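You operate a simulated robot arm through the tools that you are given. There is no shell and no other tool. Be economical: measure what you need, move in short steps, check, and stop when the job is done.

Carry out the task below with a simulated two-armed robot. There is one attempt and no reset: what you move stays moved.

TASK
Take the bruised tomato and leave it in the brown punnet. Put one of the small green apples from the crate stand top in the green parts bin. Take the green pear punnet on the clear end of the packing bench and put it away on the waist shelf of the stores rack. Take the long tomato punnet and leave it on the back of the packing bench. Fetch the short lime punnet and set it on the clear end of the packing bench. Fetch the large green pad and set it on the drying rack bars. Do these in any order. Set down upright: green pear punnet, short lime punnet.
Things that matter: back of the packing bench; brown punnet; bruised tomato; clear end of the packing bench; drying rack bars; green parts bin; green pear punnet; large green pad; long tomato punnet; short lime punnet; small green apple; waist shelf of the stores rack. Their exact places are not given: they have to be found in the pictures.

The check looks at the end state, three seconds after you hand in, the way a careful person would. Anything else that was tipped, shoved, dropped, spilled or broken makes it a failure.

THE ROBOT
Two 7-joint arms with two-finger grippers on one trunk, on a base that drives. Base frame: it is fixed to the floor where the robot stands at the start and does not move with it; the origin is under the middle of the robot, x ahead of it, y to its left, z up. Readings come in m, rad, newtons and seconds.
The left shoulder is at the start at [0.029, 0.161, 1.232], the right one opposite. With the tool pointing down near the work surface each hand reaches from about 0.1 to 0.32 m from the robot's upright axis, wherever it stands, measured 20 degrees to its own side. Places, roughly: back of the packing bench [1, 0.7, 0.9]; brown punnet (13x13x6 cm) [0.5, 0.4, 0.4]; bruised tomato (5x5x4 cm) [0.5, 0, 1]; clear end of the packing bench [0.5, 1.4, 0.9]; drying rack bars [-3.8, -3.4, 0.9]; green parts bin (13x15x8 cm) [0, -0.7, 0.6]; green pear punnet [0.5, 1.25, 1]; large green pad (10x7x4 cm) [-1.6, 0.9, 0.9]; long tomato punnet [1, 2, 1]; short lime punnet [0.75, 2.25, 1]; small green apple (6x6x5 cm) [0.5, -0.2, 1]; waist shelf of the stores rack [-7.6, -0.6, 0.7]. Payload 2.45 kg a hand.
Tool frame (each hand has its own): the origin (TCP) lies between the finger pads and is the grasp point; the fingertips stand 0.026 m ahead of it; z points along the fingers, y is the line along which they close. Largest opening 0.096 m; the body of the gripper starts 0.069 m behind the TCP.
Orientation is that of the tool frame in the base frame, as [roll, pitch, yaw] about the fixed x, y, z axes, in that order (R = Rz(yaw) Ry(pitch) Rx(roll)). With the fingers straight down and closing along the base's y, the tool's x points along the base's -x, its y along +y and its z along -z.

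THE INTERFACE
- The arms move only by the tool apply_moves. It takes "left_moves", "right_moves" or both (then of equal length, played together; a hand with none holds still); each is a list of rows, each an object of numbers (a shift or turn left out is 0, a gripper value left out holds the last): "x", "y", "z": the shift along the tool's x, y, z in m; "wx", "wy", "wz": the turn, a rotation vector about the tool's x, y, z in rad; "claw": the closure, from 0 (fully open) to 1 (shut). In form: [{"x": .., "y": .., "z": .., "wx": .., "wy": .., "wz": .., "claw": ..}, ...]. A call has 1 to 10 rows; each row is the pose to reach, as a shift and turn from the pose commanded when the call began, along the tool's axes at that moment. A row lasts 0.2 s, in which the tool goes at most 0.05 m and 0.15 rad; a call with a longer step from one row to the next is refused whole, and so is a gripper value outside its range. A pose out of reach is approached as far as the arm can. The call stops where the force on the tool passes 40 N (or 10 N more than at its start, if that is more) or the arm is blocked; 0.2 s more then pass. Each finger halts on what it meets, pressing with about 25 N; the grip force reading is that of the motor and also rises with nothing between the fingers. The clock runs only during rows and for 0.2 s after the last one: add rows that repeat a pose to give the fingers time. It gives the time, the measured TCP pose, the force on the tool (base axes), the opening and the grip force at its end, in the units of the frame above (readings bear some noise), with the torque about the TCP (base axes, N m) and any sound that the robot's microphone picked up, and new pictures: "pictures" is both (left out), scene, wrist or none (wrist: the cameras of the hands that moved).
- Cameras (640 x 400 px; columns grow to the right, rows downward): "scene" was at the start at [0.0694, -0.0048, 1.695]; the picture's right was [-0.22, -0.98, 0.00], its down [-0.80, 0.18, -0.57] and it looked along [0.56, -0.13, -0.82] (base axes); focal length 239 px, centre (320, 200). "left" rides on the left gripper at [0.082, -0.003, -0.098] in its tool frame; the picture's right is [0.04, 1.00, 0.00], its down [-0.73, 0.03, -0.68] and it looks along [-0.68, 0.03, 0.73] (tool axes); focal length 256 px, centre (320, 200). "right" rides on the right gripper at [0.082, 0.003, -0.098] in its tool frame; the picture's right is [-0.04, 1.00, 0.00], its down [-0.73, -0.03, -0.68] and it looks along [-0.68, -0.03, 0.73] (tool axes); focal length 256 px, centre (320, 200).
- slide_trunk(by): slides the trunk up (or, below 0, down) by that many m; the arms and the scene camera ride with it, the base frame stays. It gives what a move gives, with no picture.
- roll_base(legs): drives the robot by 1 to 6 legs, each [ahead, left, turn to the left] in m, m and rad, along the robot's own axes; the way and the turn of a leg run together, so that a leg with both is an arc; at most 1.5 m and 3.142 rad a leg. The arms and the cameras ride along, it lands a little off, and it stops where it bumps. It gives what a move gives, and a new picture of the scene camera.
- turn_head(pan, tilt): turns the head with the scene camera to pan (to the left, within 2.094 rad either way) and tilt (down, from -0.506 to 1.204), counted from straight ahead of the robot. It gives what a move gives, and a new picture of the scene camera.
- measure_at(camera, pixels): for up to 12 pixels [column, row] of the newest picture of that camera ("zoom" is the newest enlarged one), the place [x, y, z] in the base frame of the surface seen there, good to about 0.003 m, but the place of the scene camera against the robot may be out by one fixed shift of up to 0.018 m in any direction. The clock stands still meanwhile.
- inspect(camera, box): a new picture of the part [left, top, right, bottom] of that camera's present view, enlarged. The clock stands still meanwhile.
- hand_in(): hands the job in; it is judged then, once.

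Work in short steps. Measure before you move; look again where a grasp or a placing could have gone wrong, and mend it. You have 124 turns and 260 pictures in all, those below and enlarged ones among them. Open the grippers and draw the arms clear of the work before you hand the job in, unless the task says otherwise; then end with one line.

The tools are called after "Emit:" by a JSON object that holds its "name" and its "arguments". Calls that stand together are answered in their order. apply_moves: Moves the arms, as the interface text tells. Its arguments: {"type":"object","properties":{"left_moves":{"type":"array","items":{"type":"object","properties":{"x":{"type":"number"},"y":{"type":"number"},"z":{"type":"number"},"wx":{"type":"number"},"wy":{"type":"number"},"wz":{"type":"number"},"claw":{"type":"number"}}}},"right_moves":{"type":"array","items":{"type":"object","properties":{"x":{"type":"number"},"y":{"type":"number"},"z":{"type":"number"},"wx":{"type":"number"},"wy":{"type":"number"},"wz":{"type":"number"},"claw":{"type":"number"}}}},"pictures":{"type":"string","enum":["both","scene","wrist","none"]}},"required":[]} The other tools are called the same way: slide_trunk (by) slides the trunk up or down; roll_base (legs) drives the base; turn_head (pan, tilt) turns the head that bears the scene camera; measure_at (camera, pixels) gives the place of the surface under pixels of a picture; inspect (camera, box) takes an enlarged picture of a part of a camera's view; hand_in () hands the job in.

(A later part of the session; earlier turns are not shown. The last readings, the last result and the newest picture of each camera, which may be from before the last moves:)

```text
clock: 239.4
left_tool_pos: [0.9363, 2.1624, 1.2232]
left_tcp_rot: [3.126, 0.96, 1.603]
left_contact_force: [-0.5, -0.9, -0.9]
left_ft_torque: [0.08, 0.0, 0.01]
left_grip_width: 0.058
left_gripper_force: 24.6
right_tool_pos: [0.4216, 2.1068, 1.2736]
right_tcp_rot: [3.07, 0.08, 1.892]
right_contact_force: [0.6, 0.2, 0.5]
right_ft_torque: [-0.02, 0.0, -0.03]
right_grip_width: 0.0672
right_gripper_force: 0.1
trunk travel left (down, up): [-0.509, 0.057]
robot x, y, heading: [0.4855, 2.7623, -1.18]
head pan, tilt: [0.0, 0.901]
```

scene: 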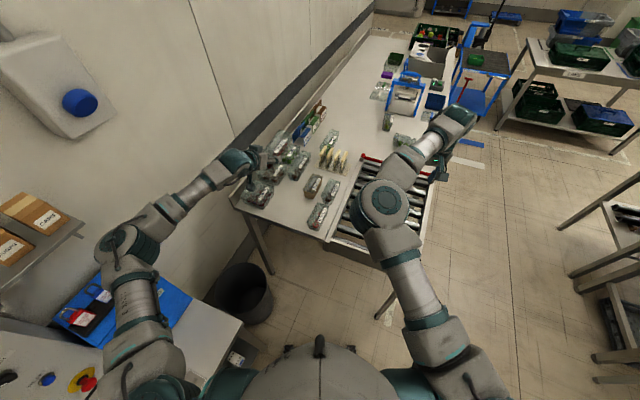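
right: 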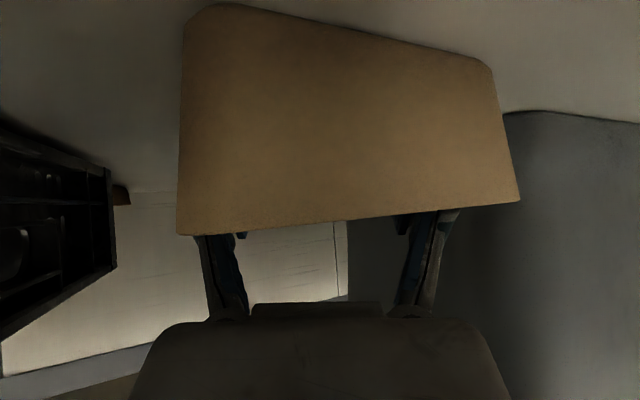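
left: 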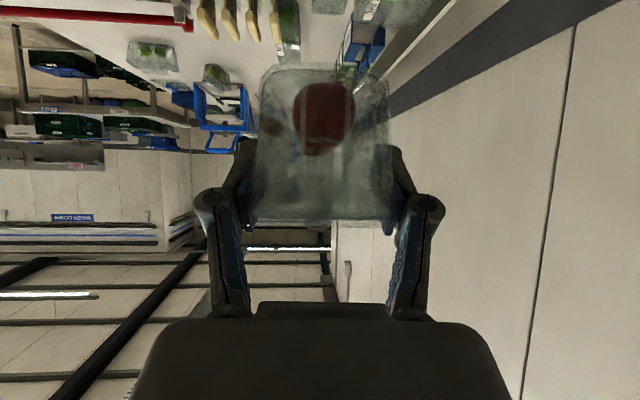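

Held level. I drive to in front of the bench at y≈0.7, facing slightly right (heading −0.45).

Emit:
{"name": "roll_base", "arguments": {"legs": [[0, 0, -1.58], [0.95, 0, 0], [0, 0, 1.177], [1.5, 0, 0], [0.2, 0, 0], [0, 0, 1.133]]}}

Emit:
{"name": "apply_moves", "arguments": {"left_moves": [{"wx": -0.08, "wz": -0.058}, {"wx": -0.17, "wz": -0.12}, {"wx": -0.27, "wz": -0.19}, {"wx": -0.37, "wz": -0.26}, {"wx": -0.47, "wz": -0.33}, {"wx": -0.57, "wz": -0.4}, {"wx": -0.66, "wz": -0.46}, {"wx": -0.66, "wz": -0.46}], "pictures": "none"}}

Emit:
{"name": "turn_head", "arguments": {"pan": 0.45, "tilt": 0.8}}

```text
clock: 262.3
left_tool_pos: [0.3893, 0.6199, 1.2224]
left_tcp_rot: [3.123, 0.96, 2.393]
left_contact_force: [-0.1, 0.2, -0.5]
left_ft_torque: [0.04, 0.08, 0.01]
left_grip_width: 0.0579
left_gripper_force: 25.3
right_tool_pos: [0.0699, 0.2136, 1.2723]
right_tcp_rot: [3.067, 0.08, 2.685]
right_contact_force: [0.0, 0.2, -0.2]
right_ft_torque: [0.02, -0.01, 0.03]
right_grip_width: 0.067
right_gripper_force: 0.1
trunk travel left (down, up): [-0.509, 0.057]
robot x, y, heading: [-0.3543, 0.7187, -0.385]
head pan, tilt: [0.0, 0.901]
```

scene: 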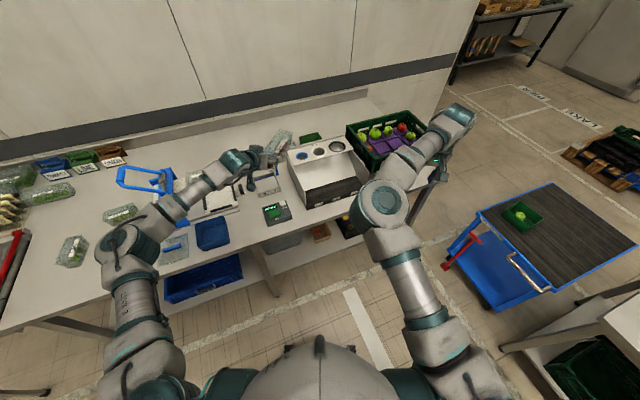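

```text
clock: 264.1
left_tool_pos: [0.3841, 0.6215, 1.2262]
left_tcp_rot: [3.133, 0.974, -3.077]
left_contact_force: [0.3, 0.0, -0.3]
left_ft_torque: [0.0, 0.04, 0.01]
left_grip_width: 0.0579
left_gripper_force: 24.9
right_tool_pos: [0.0617, 0.211, 1.2742]
right_tcp_rot: [3.064, 0.084, 2.675]
right_contact_force: [0.4, -0.6, -0.7]
right_ft_torque: [0.0, 0.0, 0.01]
right_grip_width: 0.0673
right_gripper_force: 0.0
trunk travel left (down, up): [-0.509, 0.057]
robot x, y, heading: [-0.354, 0.7238, -0.385]
head pan, tilt: [0.0, 0.901]
```

```text
clock: 265.0
left_tool_pos: [0.3857, 0.6213, 1.227]
left_tcp_rot: [3.132, 0.972, -3.079]
left_contact_force: [-0.2, -0.6, -0.7]
left_ft_torque: [0.02, 0.07, -0.03]
left_grip_width: 0.0579
left_gripper_force: 24.9
right_tool_pos: [0.0621, 0.2108, 1.2746]
right_tcp_rot: [3.064, 0.084, 2.673]
right_contact_force: [-0.2, 0.5, -0.1]
right_ft_torque: [0.02, 0.01, 0.0]
right_grip_width: 0.0674
right_gripper_force: 0.0
trunk travel left (down, up): [-0.509, 0.057]
robot x, y, heading: [-0.3524, 0.7209, -0.383]
head pan, tilt: [0.45, 0.799]
```

scene: 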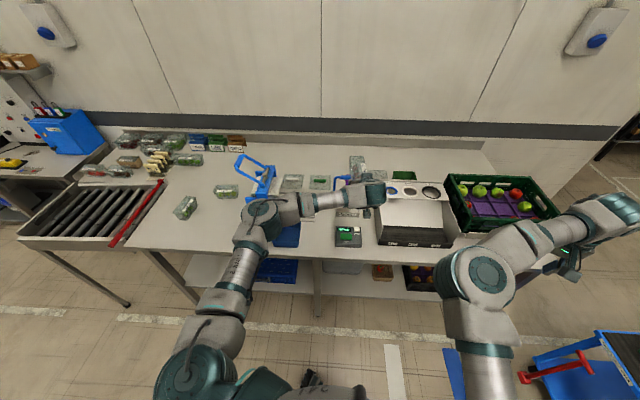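

Tool now points along +x. I turn to face the bench, move up to x≈0, then turn back −0.45.

Emit:
{"name": "roll_base", "arguments": {"legs": [[0, 0, 0.383], [0.36, 0, 0], [0, 0, -0.4]]}}

Emit:
{"name": "apply_moves", "arguments": {"left_moves": [{}], "pictures": "scene"}}

```text
clock: 269.6
left_tool_pos: [0.7014, 0.5753, 1.2296]
left_tcp_rot: [3.128, 0.974, -3.123]
left_contact_force: [0.3, -2.5, -0.6]
left_ft_torque: [0.1, 0.08, 0.16]
left_grip_width: 0.0581
left_gripper_force: 24.6
right_tool_pos: [0.3399, 0.1429, 1.2726]
right_tcp_rot: [3.035, 0.08, 2.548]
right_contact_force: [-3.2, -2.3, -0.1]
right_ft_torque: [0.23, -0.29, 0.05]
right_grip_width: 0.0673
right_gripper_force: 0.1
trunk travel left (down, up): [-0.509, 0.057]
robot x, y, heading: [-0.0278, 0.7096, -0.43]
head pan, tilt: [0.45, 0.799]
```

scene: 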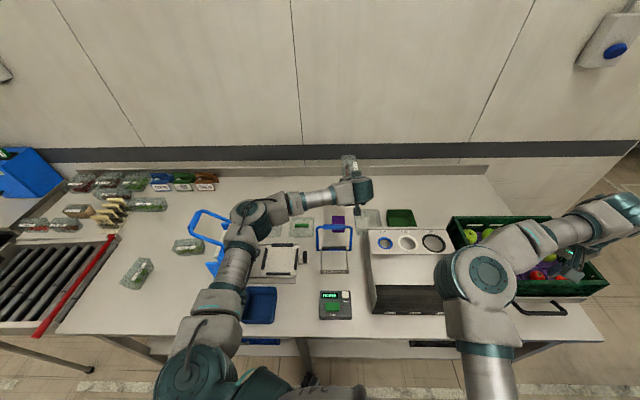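

```text
clock: 270.0
left_tool_pos: [0.7187, 0.6241, 1.2224]
left_tcp_rot: [-3.092, 0.956, -3.066]
left_contact_force: [0.7, 0.9, -1.1]
left_ft_torque: [-0.01, 0.09, -0.02]
left_grip_width: 0.0579
left_gripper_force: 24.8
right_tool_pos: [0.3478, 0.1777, 1.2875]
right_tcp_rot: [3.064, 0.086, 2.523]
right_contact_force: [1.2, 1.5, -0.2]
right_ft_torque: [-0.13, 0.08, 0.01]
right_grip_width: 0.0671
right_gripper_force: 0.1
trunk travel left (down, up): [-0.509, 0.057]
robot x, y, heading: [-0.0325, 0.7117, -0.427]
head pan, tilt: [0.45, 0.799]
```

scene: 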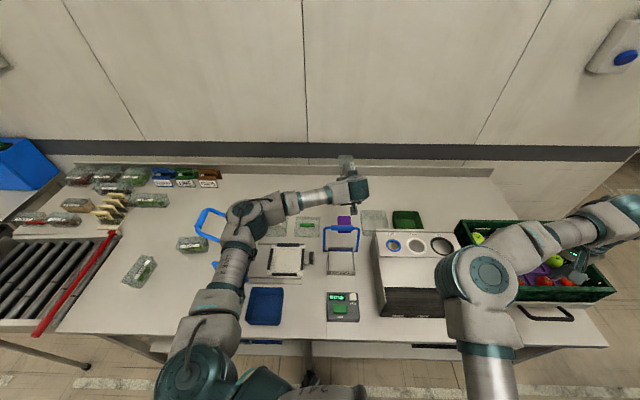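

There is some sway; I extend the arm slowly toward (0.90,0.78) at height, letting it settle.

Emit:
{"name": "apply_moves", "arguments": {"left_moves": [{"x": -0.011, "y": 0.02, "z": 0.016}, {"x": -0.022, "y": 0.04, "z": 0.032}, {"x": -0.034, "y": 0.06, "z": 0.05}, {"x": -0.048, "y": 0.085, "z": 0.07}, {"x": -0.062, "y": 0.11, "z": 0.09}, {"x": -0.078, "y": 0.135, "z": 0.112}, {"x": -0.095, "y": 0.155, "z": 0.137}, {"x": -0.108, "y": 0.17, "z": 0.156}, {"x": -0.108, "y": 0.17, "z": 0.156}, {"x": -0.108, "y": 0.17, "z": 0.156}], "pictures": "none"}}

Emit:
{"name": "apply_moves", "arguments": {"left_moves": [{}, {}, {}, {}, {}, {}, {}, {}, {}, {}], "pictures": "none"}}

Emit:
{"name": "apply_moves", "arguments": {"left_moves": [{}, {}, {}, {}, {}, {}, {}, {}], "pictures": "both"}}

```text
clock: 272.2
left_tool_pos: [0.8996, 0.7842, 1.2232]
left_tcp_rot: [-3.108, 0.965, -3.081]
left_contact_force: [0.1, 0.2, -1.2]
left_ft_torque: [-0.03, 0.09, 0.0]
left_grip_width: 0.0581
left_gripper_force: 25.1
right_tool_pos: [0.3367, 0.1558, 1.2837]
right_tcp_rot: [3.046, 0.084, 2.499]
right_contact_force: [-0.2, -1.0, 1.5]
right_ft_torque: [-0.03, -0.03, 0.03]
right_grip_width: 0.0672
right_gripper_force: 0.2
trunk travel left (down, up): [-0.509, 0.057]
robot x, y, heading: [-0.0271, 0.7081, -0.432]
head pan, tilt: [0.45, 0.799]
```

```text
clock: 274.4
left_tool_pos: [0.9006, 0.7833, 1.2215]
left_tcp_rot: [-3.107, 0.966, -3.082]
left_contact_force: [0.1, 0.0, -0.8]
left_ft_torque: [0.0, 0.05, -0.01]
left_grip_width: 0.0579
left_gripper_force: 24.8
right_tool_pos: [0.3387, 0.1553, 1.2841]
right_tcp_rot: [3.047, 0.082, 2.499]
right_contact_force: [0.0, 0.2, -0.9]
right_ft_torque: [0.0, -0.04, 0.0]
right_grip_width: 0.0673
right_gripper_force: 0.1
trunk travel left (down, up): [-0.509, 0.057]
robot x, y, heading: [-0.0269, 0.7071, -0.426]
head pan, tilt: [0.45, 0.799]
```

```text
clock: 276.2
left_tool_pos: [0.9007, 0.7838, 1.2204]
left_tcp_rot: [-3.108, 0.965, -3.083]
left_contact_force: [-0.1, 0.4, -2.3]
left_ft_torque: [0.0, 0.08, 0.01]
left_grip_width: 0.0579
left_gripper_force: 25.0
right_tool_pos: [0.3384, 0.1541, 1.2832]
right_tcp_rot: [3.045, 0.081, 2.497]
right_contact_force: [0.8, -0.2, 0.4]
right_ft_torque: [0.0, -0.01, -0.02]
right_grip_width: 0.0673
right_gripper_force: 0.1
trunk travel left (down, up): [-0.509, 0.057]
robot x, y, heading: [-0.0271, 0.7115, -0.432]
head pan, tilt: [0.45, 0.799]
```

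scene: 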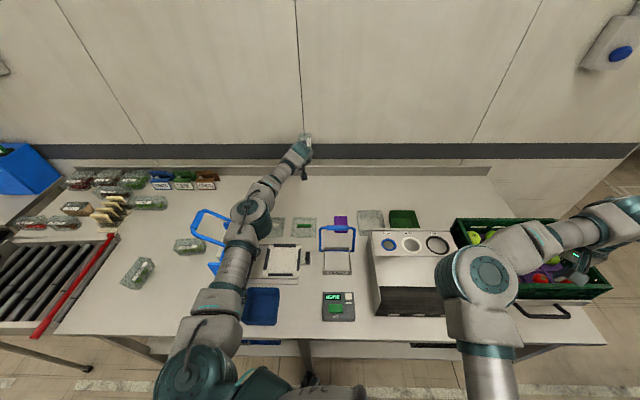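
left: 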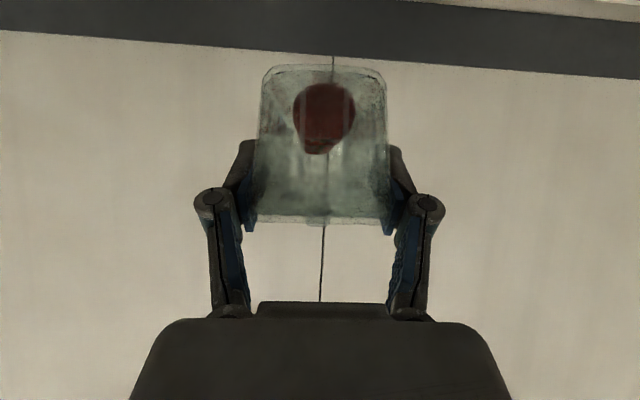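

Ideal: TCP (0.90,0.784). I must lower with the trunk, so first I pull the right hand back away from the bench.

Emit:
{"name": "apply_moves", "arguments": {"right_moves": [{"x": 0.02, "y": -0.038}, {"x": 0.04, "y": -0.075}, {"x": 0.06, "y": -0.113}, {"x": 0.08, "y": -0.15}, {"x": 0.1, "y": -0.188}, {"x": 0.118, "y": -0.226}, {"x": 0.118, "y": -0.226}], "pictures": "scene"}}

```text
clock: 277.8
left_tool_pos: [0.8994, 0.7837, 1.2205]
left_tcp_rot: [-3.107, 0.965, -3.083]
left_contact_force: [0.8, -0.4, -0.5]
left_ft_torque: [0.0, 0.06, 0.01]
left_grip_width: 0.0581
left_gripper_force: 25.3
right_tool_pos: [0.1303, 0.0538, 1.2592]
right_tcp_rot: [3.062, 0.087, 2.553]
right_contact_force: [-0.2, -0.2, 0.0]
right_ft_torque: [0.0, 0.03, 0.03]
right_grip_width: 0.0672
right_gripper_force: 0.1
trunk travel left (down, up): [-0.509, 0.057]
robot x, y, heading: [-0.0273, 0.7082, -0.429]
head pan, tilt: [0.45, 0.799]
```

scene: 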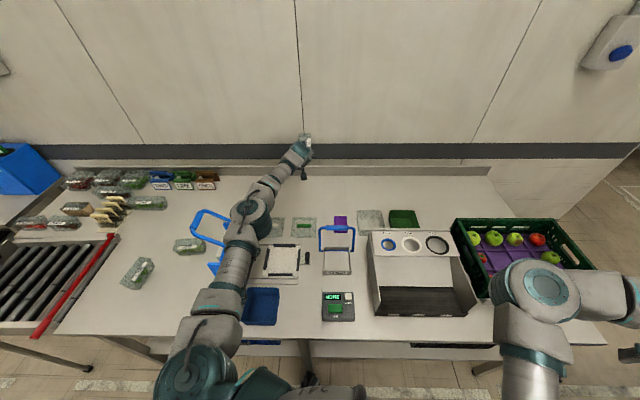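

I measure left-arm and right-elbow heights/positions before lowering.

Emit:
{"name": "measure_at", "arguments": {"camera": "scene", "pixels": [[250, 215], [238, 200], [232, 255], [225, 245], [262, 190], [215, 230], [205, 212], [215, 300], [540, 285], [510, 300], [525, 330], [285, 165]]}}

```text
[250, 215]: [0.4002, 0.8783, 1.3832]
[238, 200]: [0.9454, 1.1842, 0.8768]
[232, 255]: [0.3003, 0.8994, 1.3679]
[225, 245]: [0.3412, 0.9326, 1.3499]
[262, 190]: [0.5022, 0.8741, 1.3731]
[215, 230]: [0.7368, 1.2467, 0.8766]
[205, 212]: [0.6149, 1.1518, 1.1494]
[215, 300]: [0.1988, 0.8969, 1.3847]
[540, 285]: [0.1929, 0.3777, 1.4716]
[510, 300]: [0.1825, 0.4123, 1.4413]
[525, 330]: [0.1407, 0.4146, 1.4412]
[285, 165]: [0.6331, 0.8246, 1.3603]
```

All clear. I lower the trunk 0.285 m, bringing the punnet just above the bench.

Emit:
{"name": "slide_trunk", "arguments": {"by": -0.275}}

Emit:
{"name": "apply_moves", "arguments": {"left_moves": [{}], "pictures": "both"}}

```text
clock: 280.6
left_tool_pos: [0.8992, 0.7841, 0.9482]
left_tcp_rot: [-3.104, 0.966, -3.082]
left_contact_force: [-0.2, 0.0, -1.2]
left_ft_torque: [-0.02, 0.05, -0.04]
left_grip_width: 0.058
left_gripper_force: 24.5
right_tool_pos: [0.1293, 0.0543, 0.9829]
right_tcp_rot: [3.063, 0.086, 2.551]
right_contact_force: [-0.4, -0.5, 0.1]
right_ft_torque: [-0.01, 0.01, -0.01]
right_grip_width: 0.0674
right_gripper_force: 0.1
trunk travel left (down, up): [-0.234, 0.332]
robot x, y, heading: [-0.0285, 0.7057, -0.43]
head pan, tilt: [0.45, 0.799]
```

```text
clock: 281.0
left_tool_pos: [0.8998, 0.7848, 0.9463]
left_tcp_rot: [-3.107, 0.962, -3.083]
left_contact_force: [-0.1, -0.4, -1.1]
left_ft_torque: [0.02, 0.07, -0.01]
left_grip_width: 0.0582
left_gripper_force: 24.8
right_tool_pos: [0.1312, 0.055, 0.9825]
right_tcp_rot: [3.063, 0.088, 2.551]
right_contact_force: [0.0, 0.1, 1.2]
right_ft_torque: [0.0, 0.0, -0.03]
right_grip_width: 0.067
right_gripper_force: 0.1
trunk travel left (down, up): [-0.234, 0.332]
robot x, y, heading: [-0.0285, 0.7052, -0.432]
head pan, tilt: [0.45, 0.799]
```

scene: 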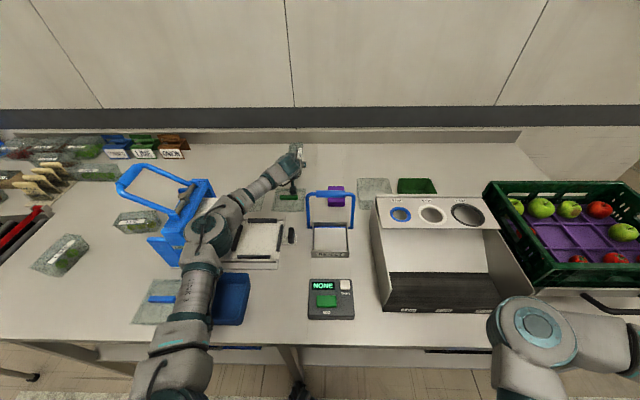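
left: 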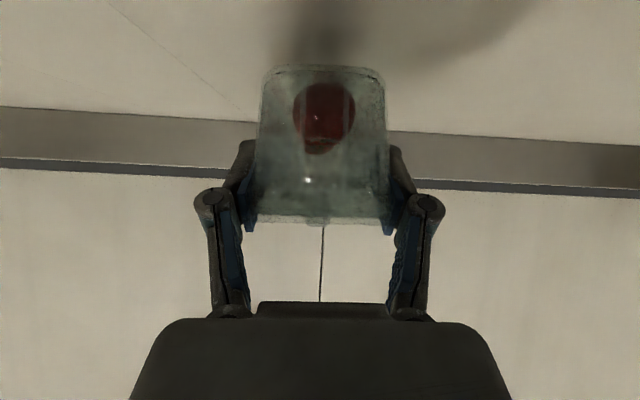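

Space is clear. I lower the last 0.016 m, release, and raise.

Emit:
{"name": "slide_trunk", "arguments": {"by": -0.017}}

Emit:
{"name": "apply_moves", "arguments": {"left_moves": [{"claw": 0.45}, {"claw": 0.38}, {"claw": 0.3}, {"claw": 0.2}, {"claw": 0.1}, {"claw": 0.1}], "pictures": "wrist"}}

Emit:
{"name": "slide_trunk", "arguments": {"by": 0.29}}

Emit:
{"name": "turn_head", "arguments": {"pan": 0.5, "tilt": 0.75}}

```text
clock: 281.7
left_tool_pos: [0.8995, 0.7844, 0.9331]
left_tcp_rot: [-3.102, 0.968, -3.08]
left_contact_force: [1.4, -1.0, 10.6]
left_ft_torque: [-0.03, 1.86, 0.11]
left_grip_width: 0.0582
left_gripper_force: 25.6
right_tool_pos: [0.1301, 0.0542, 0.9657]
right_tcp_rot: [3.064, 0.089, 2.551]
right_contact_force: [-0.5, 0.4, 1.0]
right_ft_torque: [0.02, 0.0, 0.03]
right_grip_width: 0.0671
right_gripper_force: 0.0
trunk travel left (down, up): [-0.217, 0.349]
robot x, y, heading: [-0.0258, 0.7076, -0.429]
head pan, tilt: [0.45, 0.799]
```

```text
clock: 283.1
left_tool_pos: [0.8981, 0.7853, 0.9315]
left_tcp_rot: [-3.106, 0.967, -3.081]
left_contact_force: [-0.4, -0.3, 15.0]
left_ft_torque: [0.0, 2.23, 0.0]
left_grip_width: 0.0868
left_gripper_force: 0.0
right_tool_pos: [0.1308, 0.0559, 0.9651]
right_tcp_rot: [3.064, 0.09, 2.551]
right_contact_force: [0.0, -0.3, -0.5]
right_ft_torque: [0.03, 0.0, -0.04]
right_grip_width: 0.0674
right_gripper_force: 0.1
trunk travel left (down, up): [-0.217, 0.349]
robot x, y, heading: [-0.028, 0.7037, -0.433]
head pan, tilt: [0.45, 0.799]
```

left: 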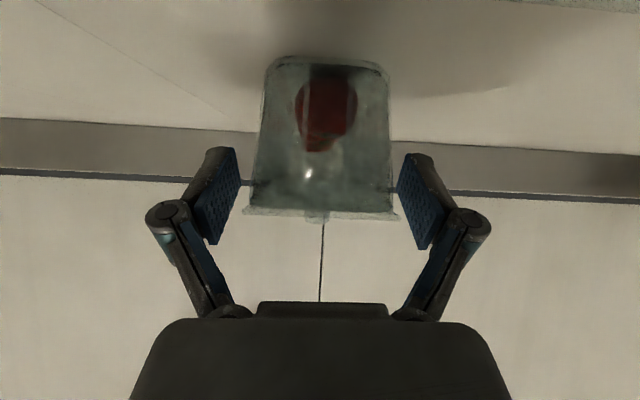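

```text
clock: 286.0
left_tool_pos: [0.8988, 0.7848, 1.2207]
left_tcp_rot: [-3.106, 0.964, -3.081]
left_contact_force: [1.1, 0.0, 0.4]
left_ft_torque: [-0.01, 0.01, -0.02]
left_grip_width: 0.0865
left_gripper_force: 0.1
right_tool_pos: [0.1306, 0.0547, 1.2549]
right_tcp_rot: [3.063, 0.087, 2.548]
right_contact_force: [-1.2, -0.1, 0.7]
right_ft_torque: [-0.01, 0.03, 0.01]
right_grip_width: 0.0671
right_gripper_force: 0.1
trunk travel left (down, up): [-0.507, 0.059]
robot x, y, heading: [-0.031, 0.7066, -0.427]
head pan, tilt: [0.45, 0.799]
```

```text
clock: 286.6
left_tool_pos: [0.8987, 0.7852, 1.2216]
left_tcp_rot: [-3.106, 0.966, -3.083]
left_contact_force: [0.7, -0.2, -0.1]
left_ft_torque: [-0.03, -0.06, -0.02]
left_grip_width: 0.0863
left_gripper_force: 0.1
right_tool_pos: [0.1314, 0.0542, 1.2553]
right_tcp_rot: [3.064, 0.088, 2.552]
right_contact_force: [0.3, 0.0, 0.4]
right_ft_torque: [0.02, -0.01, 0.05]
right_grip_width: 0.0673
right_gripper_force: 0.0
trunk travel left (down, up): [-0.507, 0.059]
robot x, y, heading: [-0.0274, 0.703, -0.43]
head pan, tilt: [0.499, 0.75]
```

scene: 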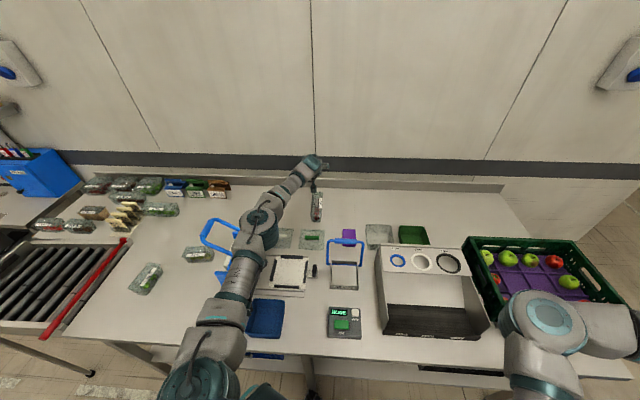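

The long tomato sits on the back strip ([317,205]). Next, the pear: I raise slightly, back out and drive to (≈−0.01,1.73) with heading −1.2 so the left tool can point along −y.

Emit:
{"name": "slide_trunk", "arguments": {"by": 0.055}}

Emit:
{"name": "roll_base", "arguments": {"legs": [[-0.4, 0, 0], [0, 0, 1.9], [0.86, 0, 0], [0, 0, -1.47], [0.27, 0, 0], [0, 0, -1.2]]}}

Emit:
{"name": "apply_moves", "arguments": {"left_moves": [{"wx": 0.1, "wz": 0.07}, {"wx": 0.2, "wz": 0.14}, {"wx": 0.3, "wz": 0.21}, {"wx": 0.4, "wz": 0.28}, {"wx": 0.5, "wz": 0.35}, {"wx": 0.6, "wz": 0.42}, {"wx": 0.7, "wz": 0.49}, {"wx": 0.7, "wz": 0.49}], "pictures": "none"}}

Emit:
{"name": "turn_head", "arguments": {"pan": 0.4, "tilt": 0.95}}

```text
clock: 287.6
left_tool_pos: [0.8991, 0.7843, 1.274]
left_tcp_rot: [-3.107, 0.966, -3.082]
left_contact_force: [0.3, 0.2, -0.7]
left_ft_torque: [0.0, 0.0, 0.02]
left_grip_width: 0.0865
left_gripper_force: 0.1
right_tool_pos: [0.1319, 0.0549, 1.31]
right_tcp_rot: [3.063, 0.088, 2.55]
right_contact_force: [0.4, -0.3, 0.4]
right_ft_torque: [0.01, -0.01, 0.0]
right_grip_width: 0.0672
right_gripper_force: 0.1
trunk travel left (down, up): [-0.562, 0.004]
robot x, y, heading: [-0.0249, 0.7091, -0.431]
head pan, tilt: [0.499, 0.75]
```

```text
clock: 307.1
left_tool_pos: [0.7092, 1.1793, 1.2574]
left_tcp_rot: [-3.061, 0.947, 2.471]
left_contact_force: [0.9, 1.8, 0.5]
left_ft_torque: [-0.12, 0.07, -0.19]
left_grip_width: 0.0863
left_gripper_force: 0.0
right_tool_pos: [-0.3521, 1.1943, 1.3239]
right_tcp_rot: [3.094, 0.089, 1.784]
right_contact_force: [0.6, -2.0, 0.3]
right_ft_torque: [0.17, 0.12, 0.01]
right_grip_width: 0.0671
right_gripper_force: 0.0
trunk travel left (down, up): [-0.562, 0.004]
robot x, y, heading: [-0.0489, 1.757, -1.199]
head pan, tilt: [0.499, 0.75]
```

scene: 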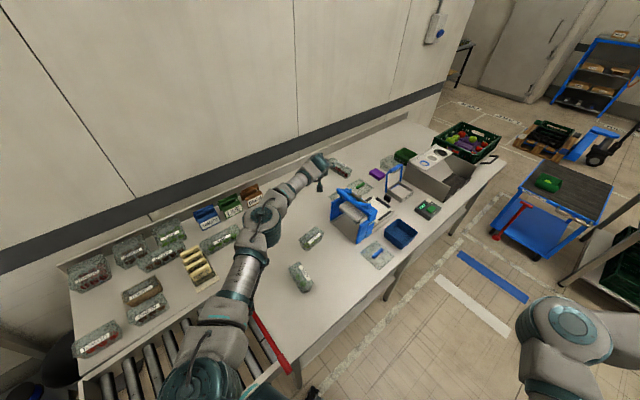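

```text
clock: 309.1
left_tool_pos: [0.7017, 1.2006, 1.2733]
left_tcp_rot: [-3.066, 0.974, 2.051]
left_contact_force: [0.2, 0.1, -0.6]
left_ft_torque: [-0.05, 0.04, -0.06]
left_grip_width: 0.0865
left_gripper_force: 0.0
left hand out of reach, approached as far as the arm can: row 4, 5, 6, 7, 8
right_tool_pos: [-0.3526, 1.2045, 1.3259]
right_tcp_rot: [3.086, 0.102, 1.79]
right_contact_force: [0.6, -0.9, 0.3]
right_ft_torque: [0.06, 0.06, 0.02]
right_grip_width: 0.0673
right_gripper_force: 0.1
trunk travel left (down, up): [-0.562, 0.004]
robot x, y, heading: [-0.0376, 1.7629, -1.2]
head pan, tilt: [0.499, 0.75]
stopped in row 8 (left hand): the arm was blocked; the commanded pose is now the measured one
```

```text
clock: 309.8
left_tool_pos: [0.6872, 1.1981, 1.2812]
left_tcp_rot: [-3.085, 0.974, 2.04]
left_contact_force: [-0.8, 0.8, -0.5]
left_ft_torque: [-0.05, 0.03, -0.06]
left_grip_width: 0.0865
left_gripper_force: 0.0
right_tool_pos: [-0.3667, 1.1987, 1.3197]
right_tcp_rot: [3.073, 0.101, 1.786]
right_contact_force: [0.9, -0.4, 0.3]
right_ft_torque: [0.11, 0.01, 0.01]
right_grip_width: 0.0668
right_gripper_force: 0.0
trunk travel left (down, up): [-0.562, 0.004]
robot x, y, heading: [-0.0407, 1.7641, -1.2]
head pan, tilt: [0.4, 0.949]
```

scene: 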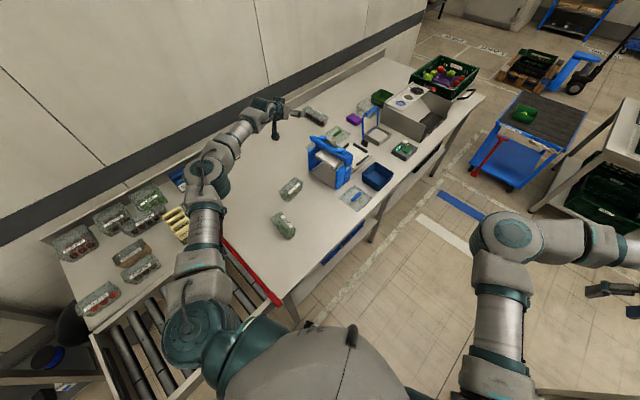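

Pear is at [290,188]. I zoom and measure it precisely.

Emit:
{"name": "inspect", "arguments": {"camera": "scene", "box": [250, 140, 370, 240]}}

Emit:
{"name": "measure_at", "arguments": {"camera": "zoom", "pixels": [[248, 180], [218, 205], [272, 160], [290, 178], [230, 225], [262, 205], [288, 195], [255, 190], [220, 235], [260, 220]]}}

```text
4.00 times, centred on (310, 190) of scene
```

zoom: 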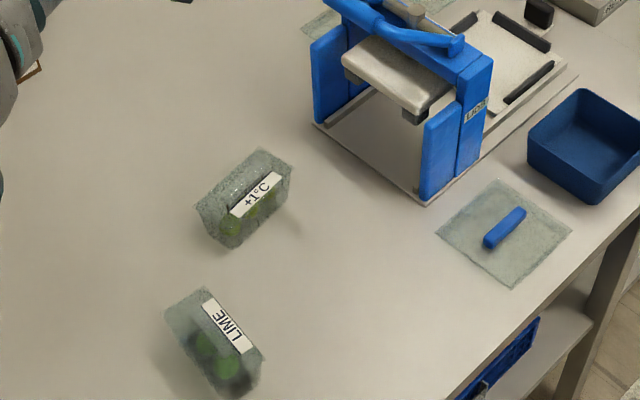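

```text
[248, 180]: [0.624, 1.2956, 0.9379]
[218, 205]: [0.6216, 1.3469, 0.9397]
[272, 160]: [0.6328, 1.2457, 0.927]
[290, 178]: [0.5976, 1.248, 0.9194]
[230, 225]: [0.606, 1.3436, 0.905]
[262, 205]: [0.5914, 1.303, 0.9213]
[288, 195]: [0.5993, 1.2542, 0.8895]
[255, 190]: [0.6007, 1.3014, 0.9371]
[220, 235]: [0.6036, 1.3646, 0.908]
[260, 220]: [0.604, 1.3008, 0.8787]
```

Pear ≈ (0.62,1.30), long axis along y. I retract/yaw the left tool to (0.618,1.315), z≈1.08, pointing −y.

Emit:
{"name": "apply_moves", "arguments": {"left_moves": [{"x": 0.03, "y": -0.001, "wx": 0.05, "wz": 0.034}, {"x": 0.06, "y": -0.002, "wx": 0.1, "wz": 0.068}, {"x": 0.09, "y": -0.004, "wx": 0.16, "wz": 0.11}, {"x": 0.12, "y": -0.005, "wx": 0.22, "wz": 0.15}, {"x": 0.15, "y": -0.006, "wx": 0.28, "wz": 0.19}, {"x": 0.18, "y": -0.008, "wx": 0.34, "wz": 0.23}, {"x": 0.21, "y": -0.009, "wx": 0.389, "wz": 0.264}, {"x": 0.23, "y": -0.009, "wx": 0.389, "wz": 0.264}, {"x": 0.23, "y": -0.009, "wx": 0.389, "wz": 0.264}], "pictures": "none"}}

Emit:
{"name": "apply_moves", "arguments": {"left_moves": [{}, {}, {}, {}, {}, {}], "pictures": "both"}}

```text
clock: 311.8
left_tool_pos: [0.6258, 1.3121, 1.0898]
left_tcp_rot: [-3.09, 0.989, 1.562]
left_contact_force: [0.4, 1.0, -0.1]
left_ft_torque: [-0.05, -0.01, -0.02]
left_grip_width: 0.0865
left_gripper_force: 0.1
left hand out of reach, approached as far as the arm can: row 1, 2, 3, 4, 5, 6
right_tool_pos: [-0.36, 1.2007, 1.3224]
right_tcp_rot: [3.077, 0.103, 1.789]
right_contact_force: [0.9, -0.6, 0.5]
right_ft_torque: [0.07, 0.02, 0.0]
right_grip_width: 0.067
right_gripper_force: 0.1
trunk travel left (down, up): [-0.562, 0.004]
robot x, y, heading: [-0.0407, 1.7616, -1.198]
head pan, tilt: [0.4, 0.949]
```

```text
clock: 313.2
left_tool_pos: [0.6058, 1.3019, 1.0979]
left_tcp_rot: [-3.116, 0.987, 1.537]
left_contact_force: [1.1, -0.4, 0.0]
left_ft_torque: [0.03, -0.01, 0.03]
left_grip_width: 0.0867
left_gripper_force: 0.0
right_tool_pos: [-0.3861, 1.1928, 1.3137]
right_tcp_rot: [3.062, 0.098, 1.785]
right_contact_force: [-0.2, -0.3, 0.2]
right_ft_torque: [-0.02, -0.01, 0.03]
right_grip_width: 0.067
right_gripper_force: 0.0
trunk travel left (down, up): [-0.562, 0.004]
robot x, y, heading: [-0.0454, 1.7636, -1.198]
head pan, tilt: [0.4, 0.949]
```

scene: 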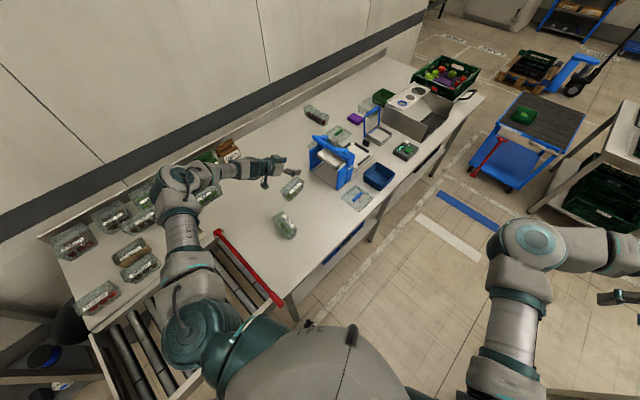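
left: 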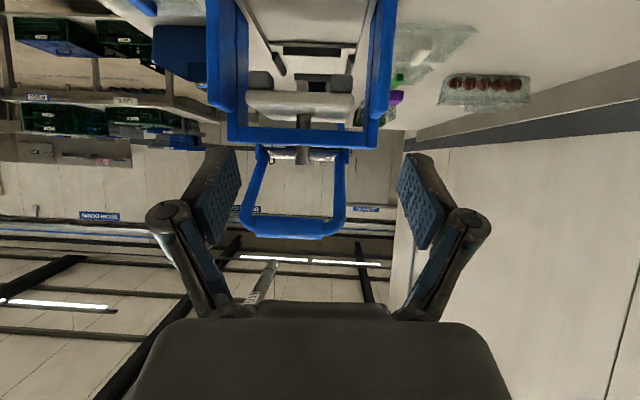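

Pose reached, still slightly swaying. I lower 0.1 m slowly, wait to settle, then look.

Emit:
{"name": "apply_moves", "arguments": {"left_moves": [{"x": 0.02, "z": 0.013}, {"x": 0.04, "z": 0.027}, {"x": 0.06, "z": 0.04}, {"x": 0.083, "z": 0.055}, {"x": 0.083, "z": 0.055}, {"x": 0.083, "z": 0.055}, {"x": 0.083, "z": 0.055}, {"x": 0.083, "z": 0.055}, {"x": 0.083, "z": 0.055}, {"x": 0.083, "z": 0.055}], "pictures": "none"}}

Emit:
{"name": "apply_moves", "arguments": {"right_moves": [{}, {}, {}, {}, {}, {}, {}, {}, {}, {}], "pictures": "none"}}

Emit:
{"name": "apply_moves", "arguments": {"left_moves": [{}, {}, {}, {}, {}], "pictures": "wrist"}}

Emit:
{"name": "measure_at", "arguments": {"camera": "left", "pixels": [[230, 20], [260, 20], [290, 20], [320, 20], [350, 20], [380, 20], [260, 50], [300, 50], [340, 50], [370, 50], [300, 80], [340, 80]]}}

```text
clock: 315.6
left_tool_pos: [0.5928, 1.3042, 0.9993]
left_tcp_rot: [-3.12, 0.987, 1.531]
left_contact_force: [0.2, 0.7, -0.2]
left_ft_torque: [-0.03, 0.0, -0.02]
left_grip_width: 0.0866
left_gripper_force: 0.0
right_tool_pos: [-0.3959, 1.1935, 1.3126]
right_tcp_rot: [3.06, 0.099, 1.782]
right_contact_force: [0.2, 0.4, -0.6]
right_ft_torque: [-0.03, 0.02, -0.04]
right_grip_width: 0.0671
right_gripper_force: 0.1
trunk travel left (down, up): [-0.562, 0.004]
robot x, y, heading: [-0.0459, 1.7615, -1.203]
head pan, tilt: [0.4, 0.949]
stopped in row 10 (left hand): the arm was blocked; the commanded pose is now the measured one
```

```text
clock: 317.8
left_tool_pos: [0.6154, 1.3114, 0.9901]
left_tcp_rot: [-3.09, 0.994, 1.555]
left_contact_force: [1.0, -0.2, -0.5]
left_ft_torque: [-0.01, -0.01, 0.04]
left_grip_width: 0.0867
left_gripper_force: 0.1
right_tool_pos: [-0.3696, 1.2022, 1.3231]
right_tcp_rot: [3.077, 0.102, 1.786]
right_contact_force: [0.8, -1.0, -0.2]
right_ft_torque: [0.11, 0.01, -0.01]
right_grip_width: 0.0672
right_gripper_force: 0.0
trunk travel left (down, up): [-0.562, 0.004]
robot x, y, heading: [-0.0409, 1.7643, -1.206]
head pan, tilt: [0.4, 0.949]
```

```text
clock: 319.0
left_tool_pos: [0.6078, 1.307, 0.9922]
left_tcp_rot: [-3.1, 0.995, 1.549]
left_contact_force: [0.6, 0.1, -0.2]
left_ft_torque: [-0.02, 0.01, -0.02]
left_grip_width: 0.0866
left_gripper_force: 0.0
right_tool_pos: [-0.3791, 1.2002, 1.3195]
right_tcp_rot: [3.072, 0.101, 1.786]
right_contact_force: [0.1, 0.0, -0.4]
right_ft_torque: [0.03, 0.01, 0.0]
right_grip_width: 0.0671
right_gripper_force: 0.0
trunk travel left (down, up): [-0.562, 0.004]
robot x, y, heading: [-0.0465, 1.7604, -1.197]
head pan, tilt: [0.4, 0.949]
```

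left: 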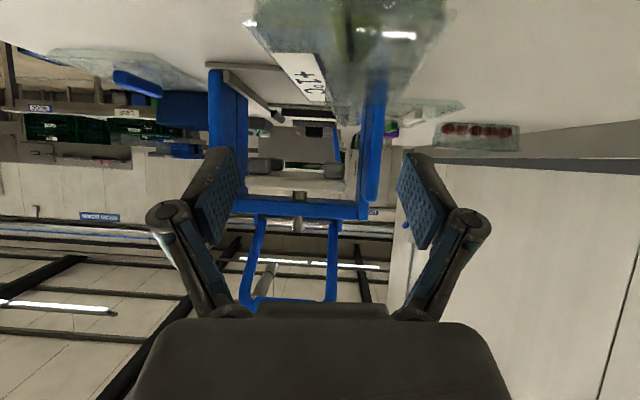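

```text
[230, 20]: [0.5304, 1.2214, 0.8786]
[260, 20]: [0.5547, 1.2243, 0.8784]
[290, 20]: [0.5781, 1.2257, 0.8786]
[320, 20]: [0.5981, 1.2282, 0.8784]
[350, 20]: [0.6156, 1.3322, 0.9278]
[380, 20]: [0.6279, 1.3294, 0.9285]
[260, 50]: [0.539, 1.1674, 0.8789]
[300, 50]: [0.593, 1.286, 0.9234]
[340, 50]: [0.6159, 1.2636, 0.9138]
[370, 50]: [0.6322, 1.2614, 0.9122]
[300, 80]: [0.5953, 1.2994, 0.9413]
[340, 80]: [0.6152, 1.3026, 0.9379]
```

Pear's centre is x≈0.620; hand ≈0.607. I shift +0.013, descend 0.064 m and close.

Emit:
{"name": "apply_moves", "arguments": {"left_moves": [{"y": 0.007}, {"y": 0.013}, {"x": 0.018, "y": 0.013, "z": 0.012}, {"x": 0.036, "y": 0.013, "z": 0.024}, {"x": 0.0537, "y": 0.013, "z": 0.0353}, {"x": 0.0537, "y": 0.013, "z": 0.0353}, {"x": 0.0537, "y": 0.013, "z": 0.0353, "claw": 0.25}, {"x": 0.0537, "y": 0.013, "z": 0.0353, "claw": 0.35}, {"x": 0.0537, "y": 0.013, "z": 0.0353, "claw": 0.45}, {"x": 0.0537, "y": 0.013, "z": 0.0353, "claw": 0.52}], "pictures": "wrist"}}

```text
clock: 321.2
left_tool_pos: [0.5998, 1.2985, 0.9341]
left_tcp_rot: [-3.121, 0.984, 1.525]
left_contact_force: [-1.3, -0.6, -0.1]
left_ft_torque: [0.05, -0.01, 0.02]
left_grip_width: 0.0582
left_gripper_force: 25.1
left hand out of reach, approached as far as the arm can: row 5, 6, 7, 8
right_tool_pos: [-0.4033, 1.1894, 1.3105]
right_tcp_rot: [3.055, 0.094, 1.779]
right_contact_force: [0.1, 1.1, -0.7]
right_ft_torque: [-0.05, -0.04, 0.02]
right_grip_width: 0.0673
right_gripper_force: 0.0
trunk travel left (down, up): [-0.562, 0.004]
robot x, y, heading: [-0.053, 1.7633, -1.2]
head pan, tilt: [0.4, 0.949]
```

left: 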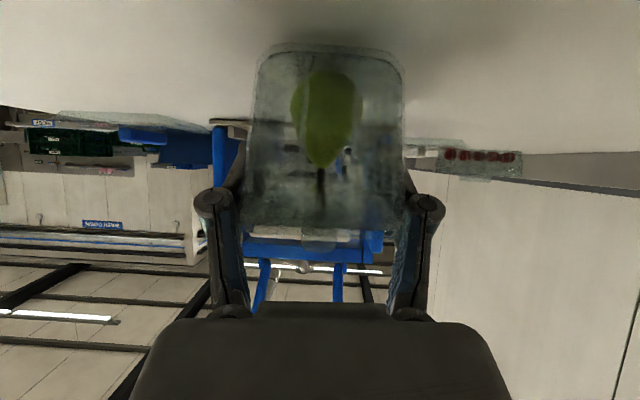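

Pear gripped. I lift 0.3 m, turn toward the pad's table and advance a bit to look.

Emit:
{"name": "apply_moves", "arguments": {"left_moves": [{"x": -0.02, "z": -0.013}, {"x": -0.05, "z": -0.033}, {"x": -0.085, "z": -0.057}, {"x": -0.12, "z": -0.08}, {"x": -0.155, "z": -0.103}, {"x": -0.19, "z": -0.127}, {"x": -0.225, "z": -0.15}, {"x": -0.25, "z": -0.167}], "pictures": "wrist"}}

Emit:
{"name": "roll_base", "arguments": {"legs": [[0, 0, -1.43], [0.35, 0, 0]]}}

Emit:
{"name": "turn_head", "arguments": {"pan": 0.0, "tilt": 0.6}}

```text
clock: 323.0
left_tool_pos: [0.6267, 1.2878, 1.2025]
left_tcp_rot: [-3.103, 1.011, 1.543]
left_contact_force: [0.7, 0.0, -1.5]
left_ft_torque: [0.01, -0.01, 0.02]
left_grip_width: 0.058
left_gripper_force: 24.9
left hand out of reach, approached as far as the arm can: row 7, 8
right_tool_pos: [-0.3873, 1.1955, 1.3176]
right_tcp_rot: [3.066, 0.097, 1.785]
right_contact_force: [-0.1, -0.2, -0.2]
right_ft_torque: [0.03, 0.02, -0.02]
right_grip_width: 0.0674
right_gripper_force: 0.0
trunk travel left (down, up): [-0.562, 0.004]
robot x, y, heading: [-0.048, 1.7621, -1.207]
head pan, tilt: [0.4, 0.949]
```

left: 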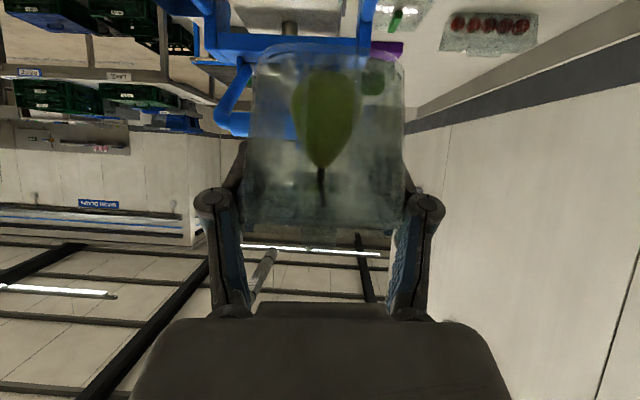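

```text
clock: 324.3
left_tool_pos: [0.5395, 1.1946, 1.2102]
left_tcp_rot: [-3.128, 1.01, 1.376]
left_contact_force: [-0.3, -0.8, -0.7]
left_ft_torque: [-0.01, 0.0, 0.03]
left_grip_width: 0.0596
left_gripper_force: 10.3
right_tool_pos: [-0.4835, 1.2594, 1.3147]
right_tcp_rot: [3.056, 0.103, 1.627]
right_contact_force: [-0.7, 0.3, 0.4]
right_ft_torque: [0.02, -0.02, 0.03]
right_grip_width: 0.0674
right_gripper_force: 0.2
trunk travel left (down, up): [-0.562, 0.004]
robot x, y, heading: [-0.0442, 1.7612, -1.359]
head pan, tilt: [0.4, 0.949]
stopped in leg 1: the force on the tool passed its limit at 77 N (the readings are from after the stop); the commanded pose is now the measured one
```

scene: 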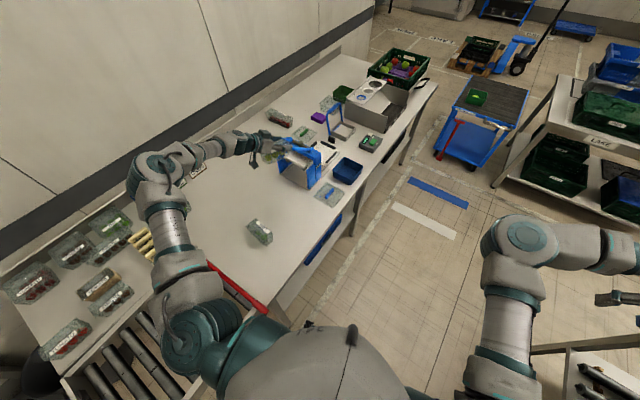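

```text
clock: 325.2
left_tool_pos: [0.5406, 1.1959, 1.2099]
left_tcp_rot: [-3.128, 1.014, 1.375]
left_contact_force: [0.2, 0.8, -0.7]
left_ft_torque: [-0.02, 0.03, 0.02]
left_grip_width: 0.0595
left_gripper_force: 10.3
right_tool_pos: [-0.4835, 1.2607, 1.3143]
right_tcp_rot: [3.058, 0.102, 1.627]
right_contact_force: [-0.2, -0.6, 0.5]
right_ft_torque: [-0.01, 0.01, 0.0]
right_grip_width: 0.0674
right_gripper_force: 0.2
trunk travel left (down, up): [-0.562, 0.004]
robot x, y, heading: [-0.0479, 1.7637, -1.36]
head pan, tilt: [0.0, 0.6]
```

scene: 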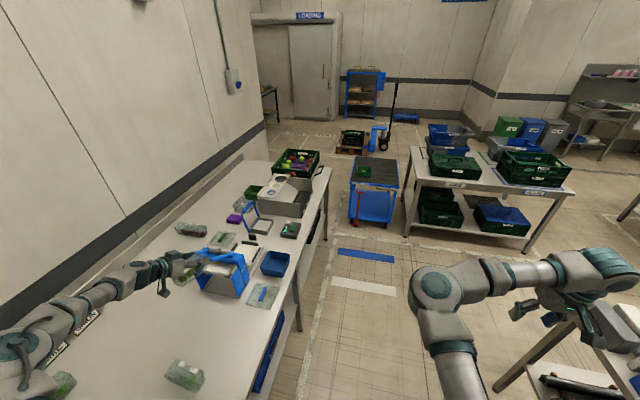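

The punnet hit the lid-rack handle during the turn. I check the state closely before anything else.

Emit:
{"name": "inspect", "arguments": {"camera": "scene", "box": [140, 220, 300, 330]}}

Emit:
{"name": "measure_at", "arguments": {"camera": "zoom", "pixels": [[240, 130], [300, 140], [395, 150], [415, 250], [260, 215], [180, 165], [340, 245]]}}

Emit:
{"name": "inspect", "arguments": {"camera": "left", "box": [0, 0, 640, 400]}}

```text
3.64 times, centred on (220, 275) of scene
```

zoom: 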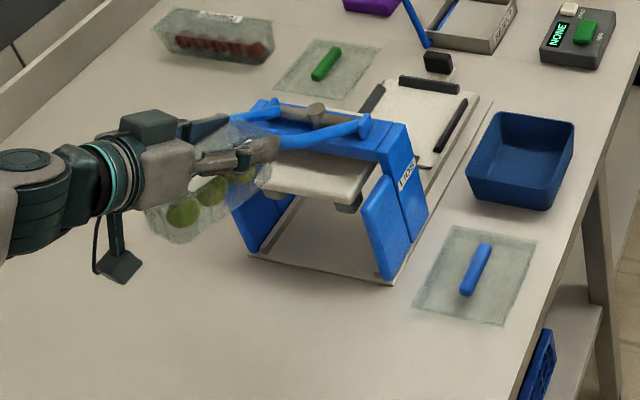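

```text
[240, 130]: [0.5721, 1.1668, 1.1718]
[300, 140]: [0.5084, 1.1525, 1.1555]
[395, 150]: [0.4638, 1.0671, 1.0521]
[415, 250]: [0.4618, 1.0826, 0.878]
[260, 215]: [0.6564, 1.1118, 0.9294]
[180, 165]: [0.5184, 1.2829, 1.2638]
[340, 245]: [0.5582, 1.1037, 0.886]
```

```text
1.00 times, centred on (320, 200) of left (not enlarged: the box is as wide or as high as the picture)
```

zoom: 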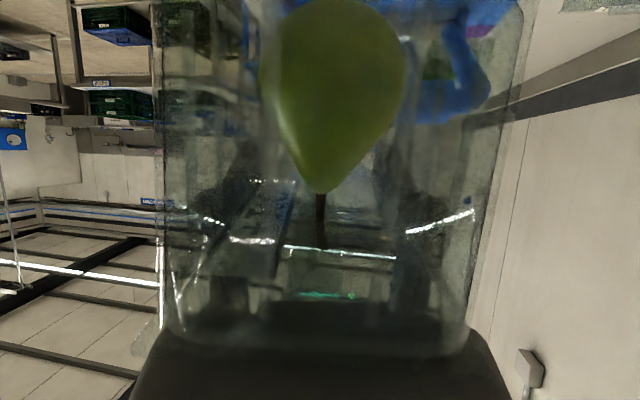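

The punnet slid deeper into the gripper but is held; the rack looks in place. I re-close the grip, turn back left 0.16 rad, then slide the base away from the bench before any further turning.

Emit:
{"name": "apply_moves", "arguments": {"left_moves": [{"claw": 0.55}, {"claw": 0.6}], "pictures": "none"}}

Emit:
{"name": "roll_base", "arguments": {"legs": [[0, 0, 0.16]]}}

Emit:
{"name": "apply_moves", "arguments": {"left_moves": [{}], "pictures": "wrist"}}

Emit:
{"name": "inspect", "arguments": {"camera": "scene", "box": [100, 190, 300, 330]}}

```text
clock: 325.8
left_tool_pos: [0.5505, 1.1975, 1.2062]
left_tcp_rot: [-3.113, 1.015, 1.387]
left_contact_force: [0.5, 0.0, -1.3]
left_ft_torque: [-0.07, -0.02, 0.01]
left_grip_width: 0.0587
left_gripper_force: 25.4
right_tool_pos: [-0.472, 1.2611, 1.3178]
right_tcp_rot: [3.063, 0.102, 1.629]
right_contact_force: [0.1, -0.5, -0.2]
right_ft_torque: [0.06, 0.02, -0.01]
right_grip_width: 0.0671
right_gripper_force: 0.2
trunk travel left (down, up): [-0.562, 0.004]
robot x, y, heading: [-0.0477, 1.7608, -1.356]
head pan, tilt: [0.0, 0.6]
```

```text
clock: 326.9
left_tool_pos: [0.6277, 1.2974, 1.2072]
left_tcp_rot: [-3.121, 1.012, 1.539]
left_contact_force: [-0.1, -0.8, 0.4]
left_ft_torque: [-0.01, 0.01, 0.01]
left_grip_width: 0.0592
left_gripper_force: 25.1
right_tool_pos: [-0.3915, 1.1994, 1.317]
right_tcp_rot: [3.062, 0.102, 1.787]
right_contact_force: [0.4, 0.0, -0.5]
right_ft_torque: [-0.02, -0.02, 0.0]
right_grip_width: 0.0669
right_gripper_force: 0.1
trunk travel left (down, up): [-0.562, 0.004]
robot x, y, heading: [-0.0481, 1.7603, -1.199]
head pan, tilt: [0.0, 0.6]
```

scene: 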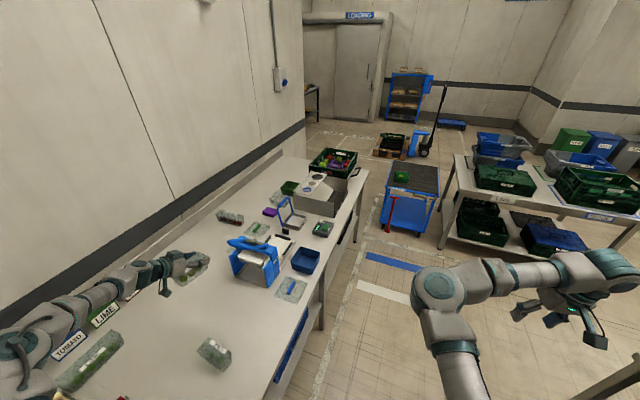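

```text
clock: 327.3
left_tool_pos: [0.6143, 1.2963, 1.2146]
left_tcp_rot: [-3.139, 1.015, 1.523]
left_contact_force: [-0.7, -0.5, -0.1]
left_ft_torque: [0.02, 0.0, 0.03]
left_grip_width: 0.0592
left_gripper_force: 25.0
right_tool_pos: [-0.4063, 1.1983, 1.3134]
right_tcp_rot: [3.049, 0.105, 1.785]
right_contact_force: [-0.3, 0.5, -0.4]
right_ft_torque: [-0.01, -0.03, -0.03]
right_grip_width: 0.0673
right_gripper_force: 0.0
trunk travel left (down, up): [-0.562, 0.004]
robot x, y, heading: [-0.0453, 1.7617, -1.193]
head pan, tilt: [0.0, 0.6]
```

left: 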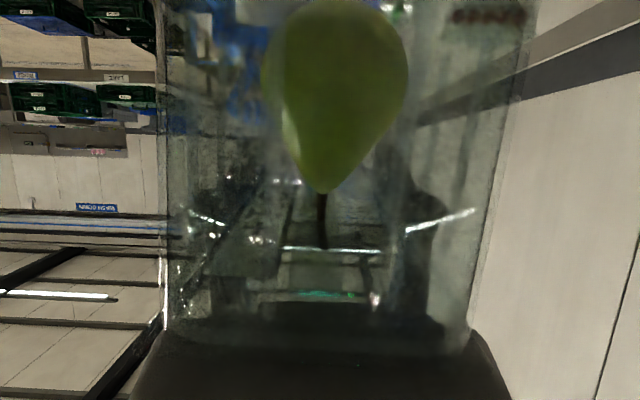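

```text
2.86 times, centred on (200, 260) of scene
```

zoom: 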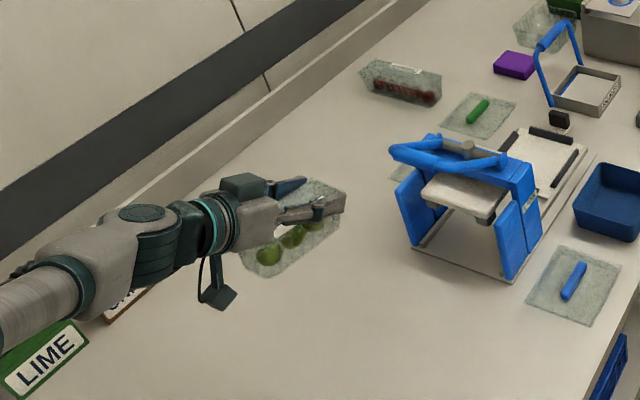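

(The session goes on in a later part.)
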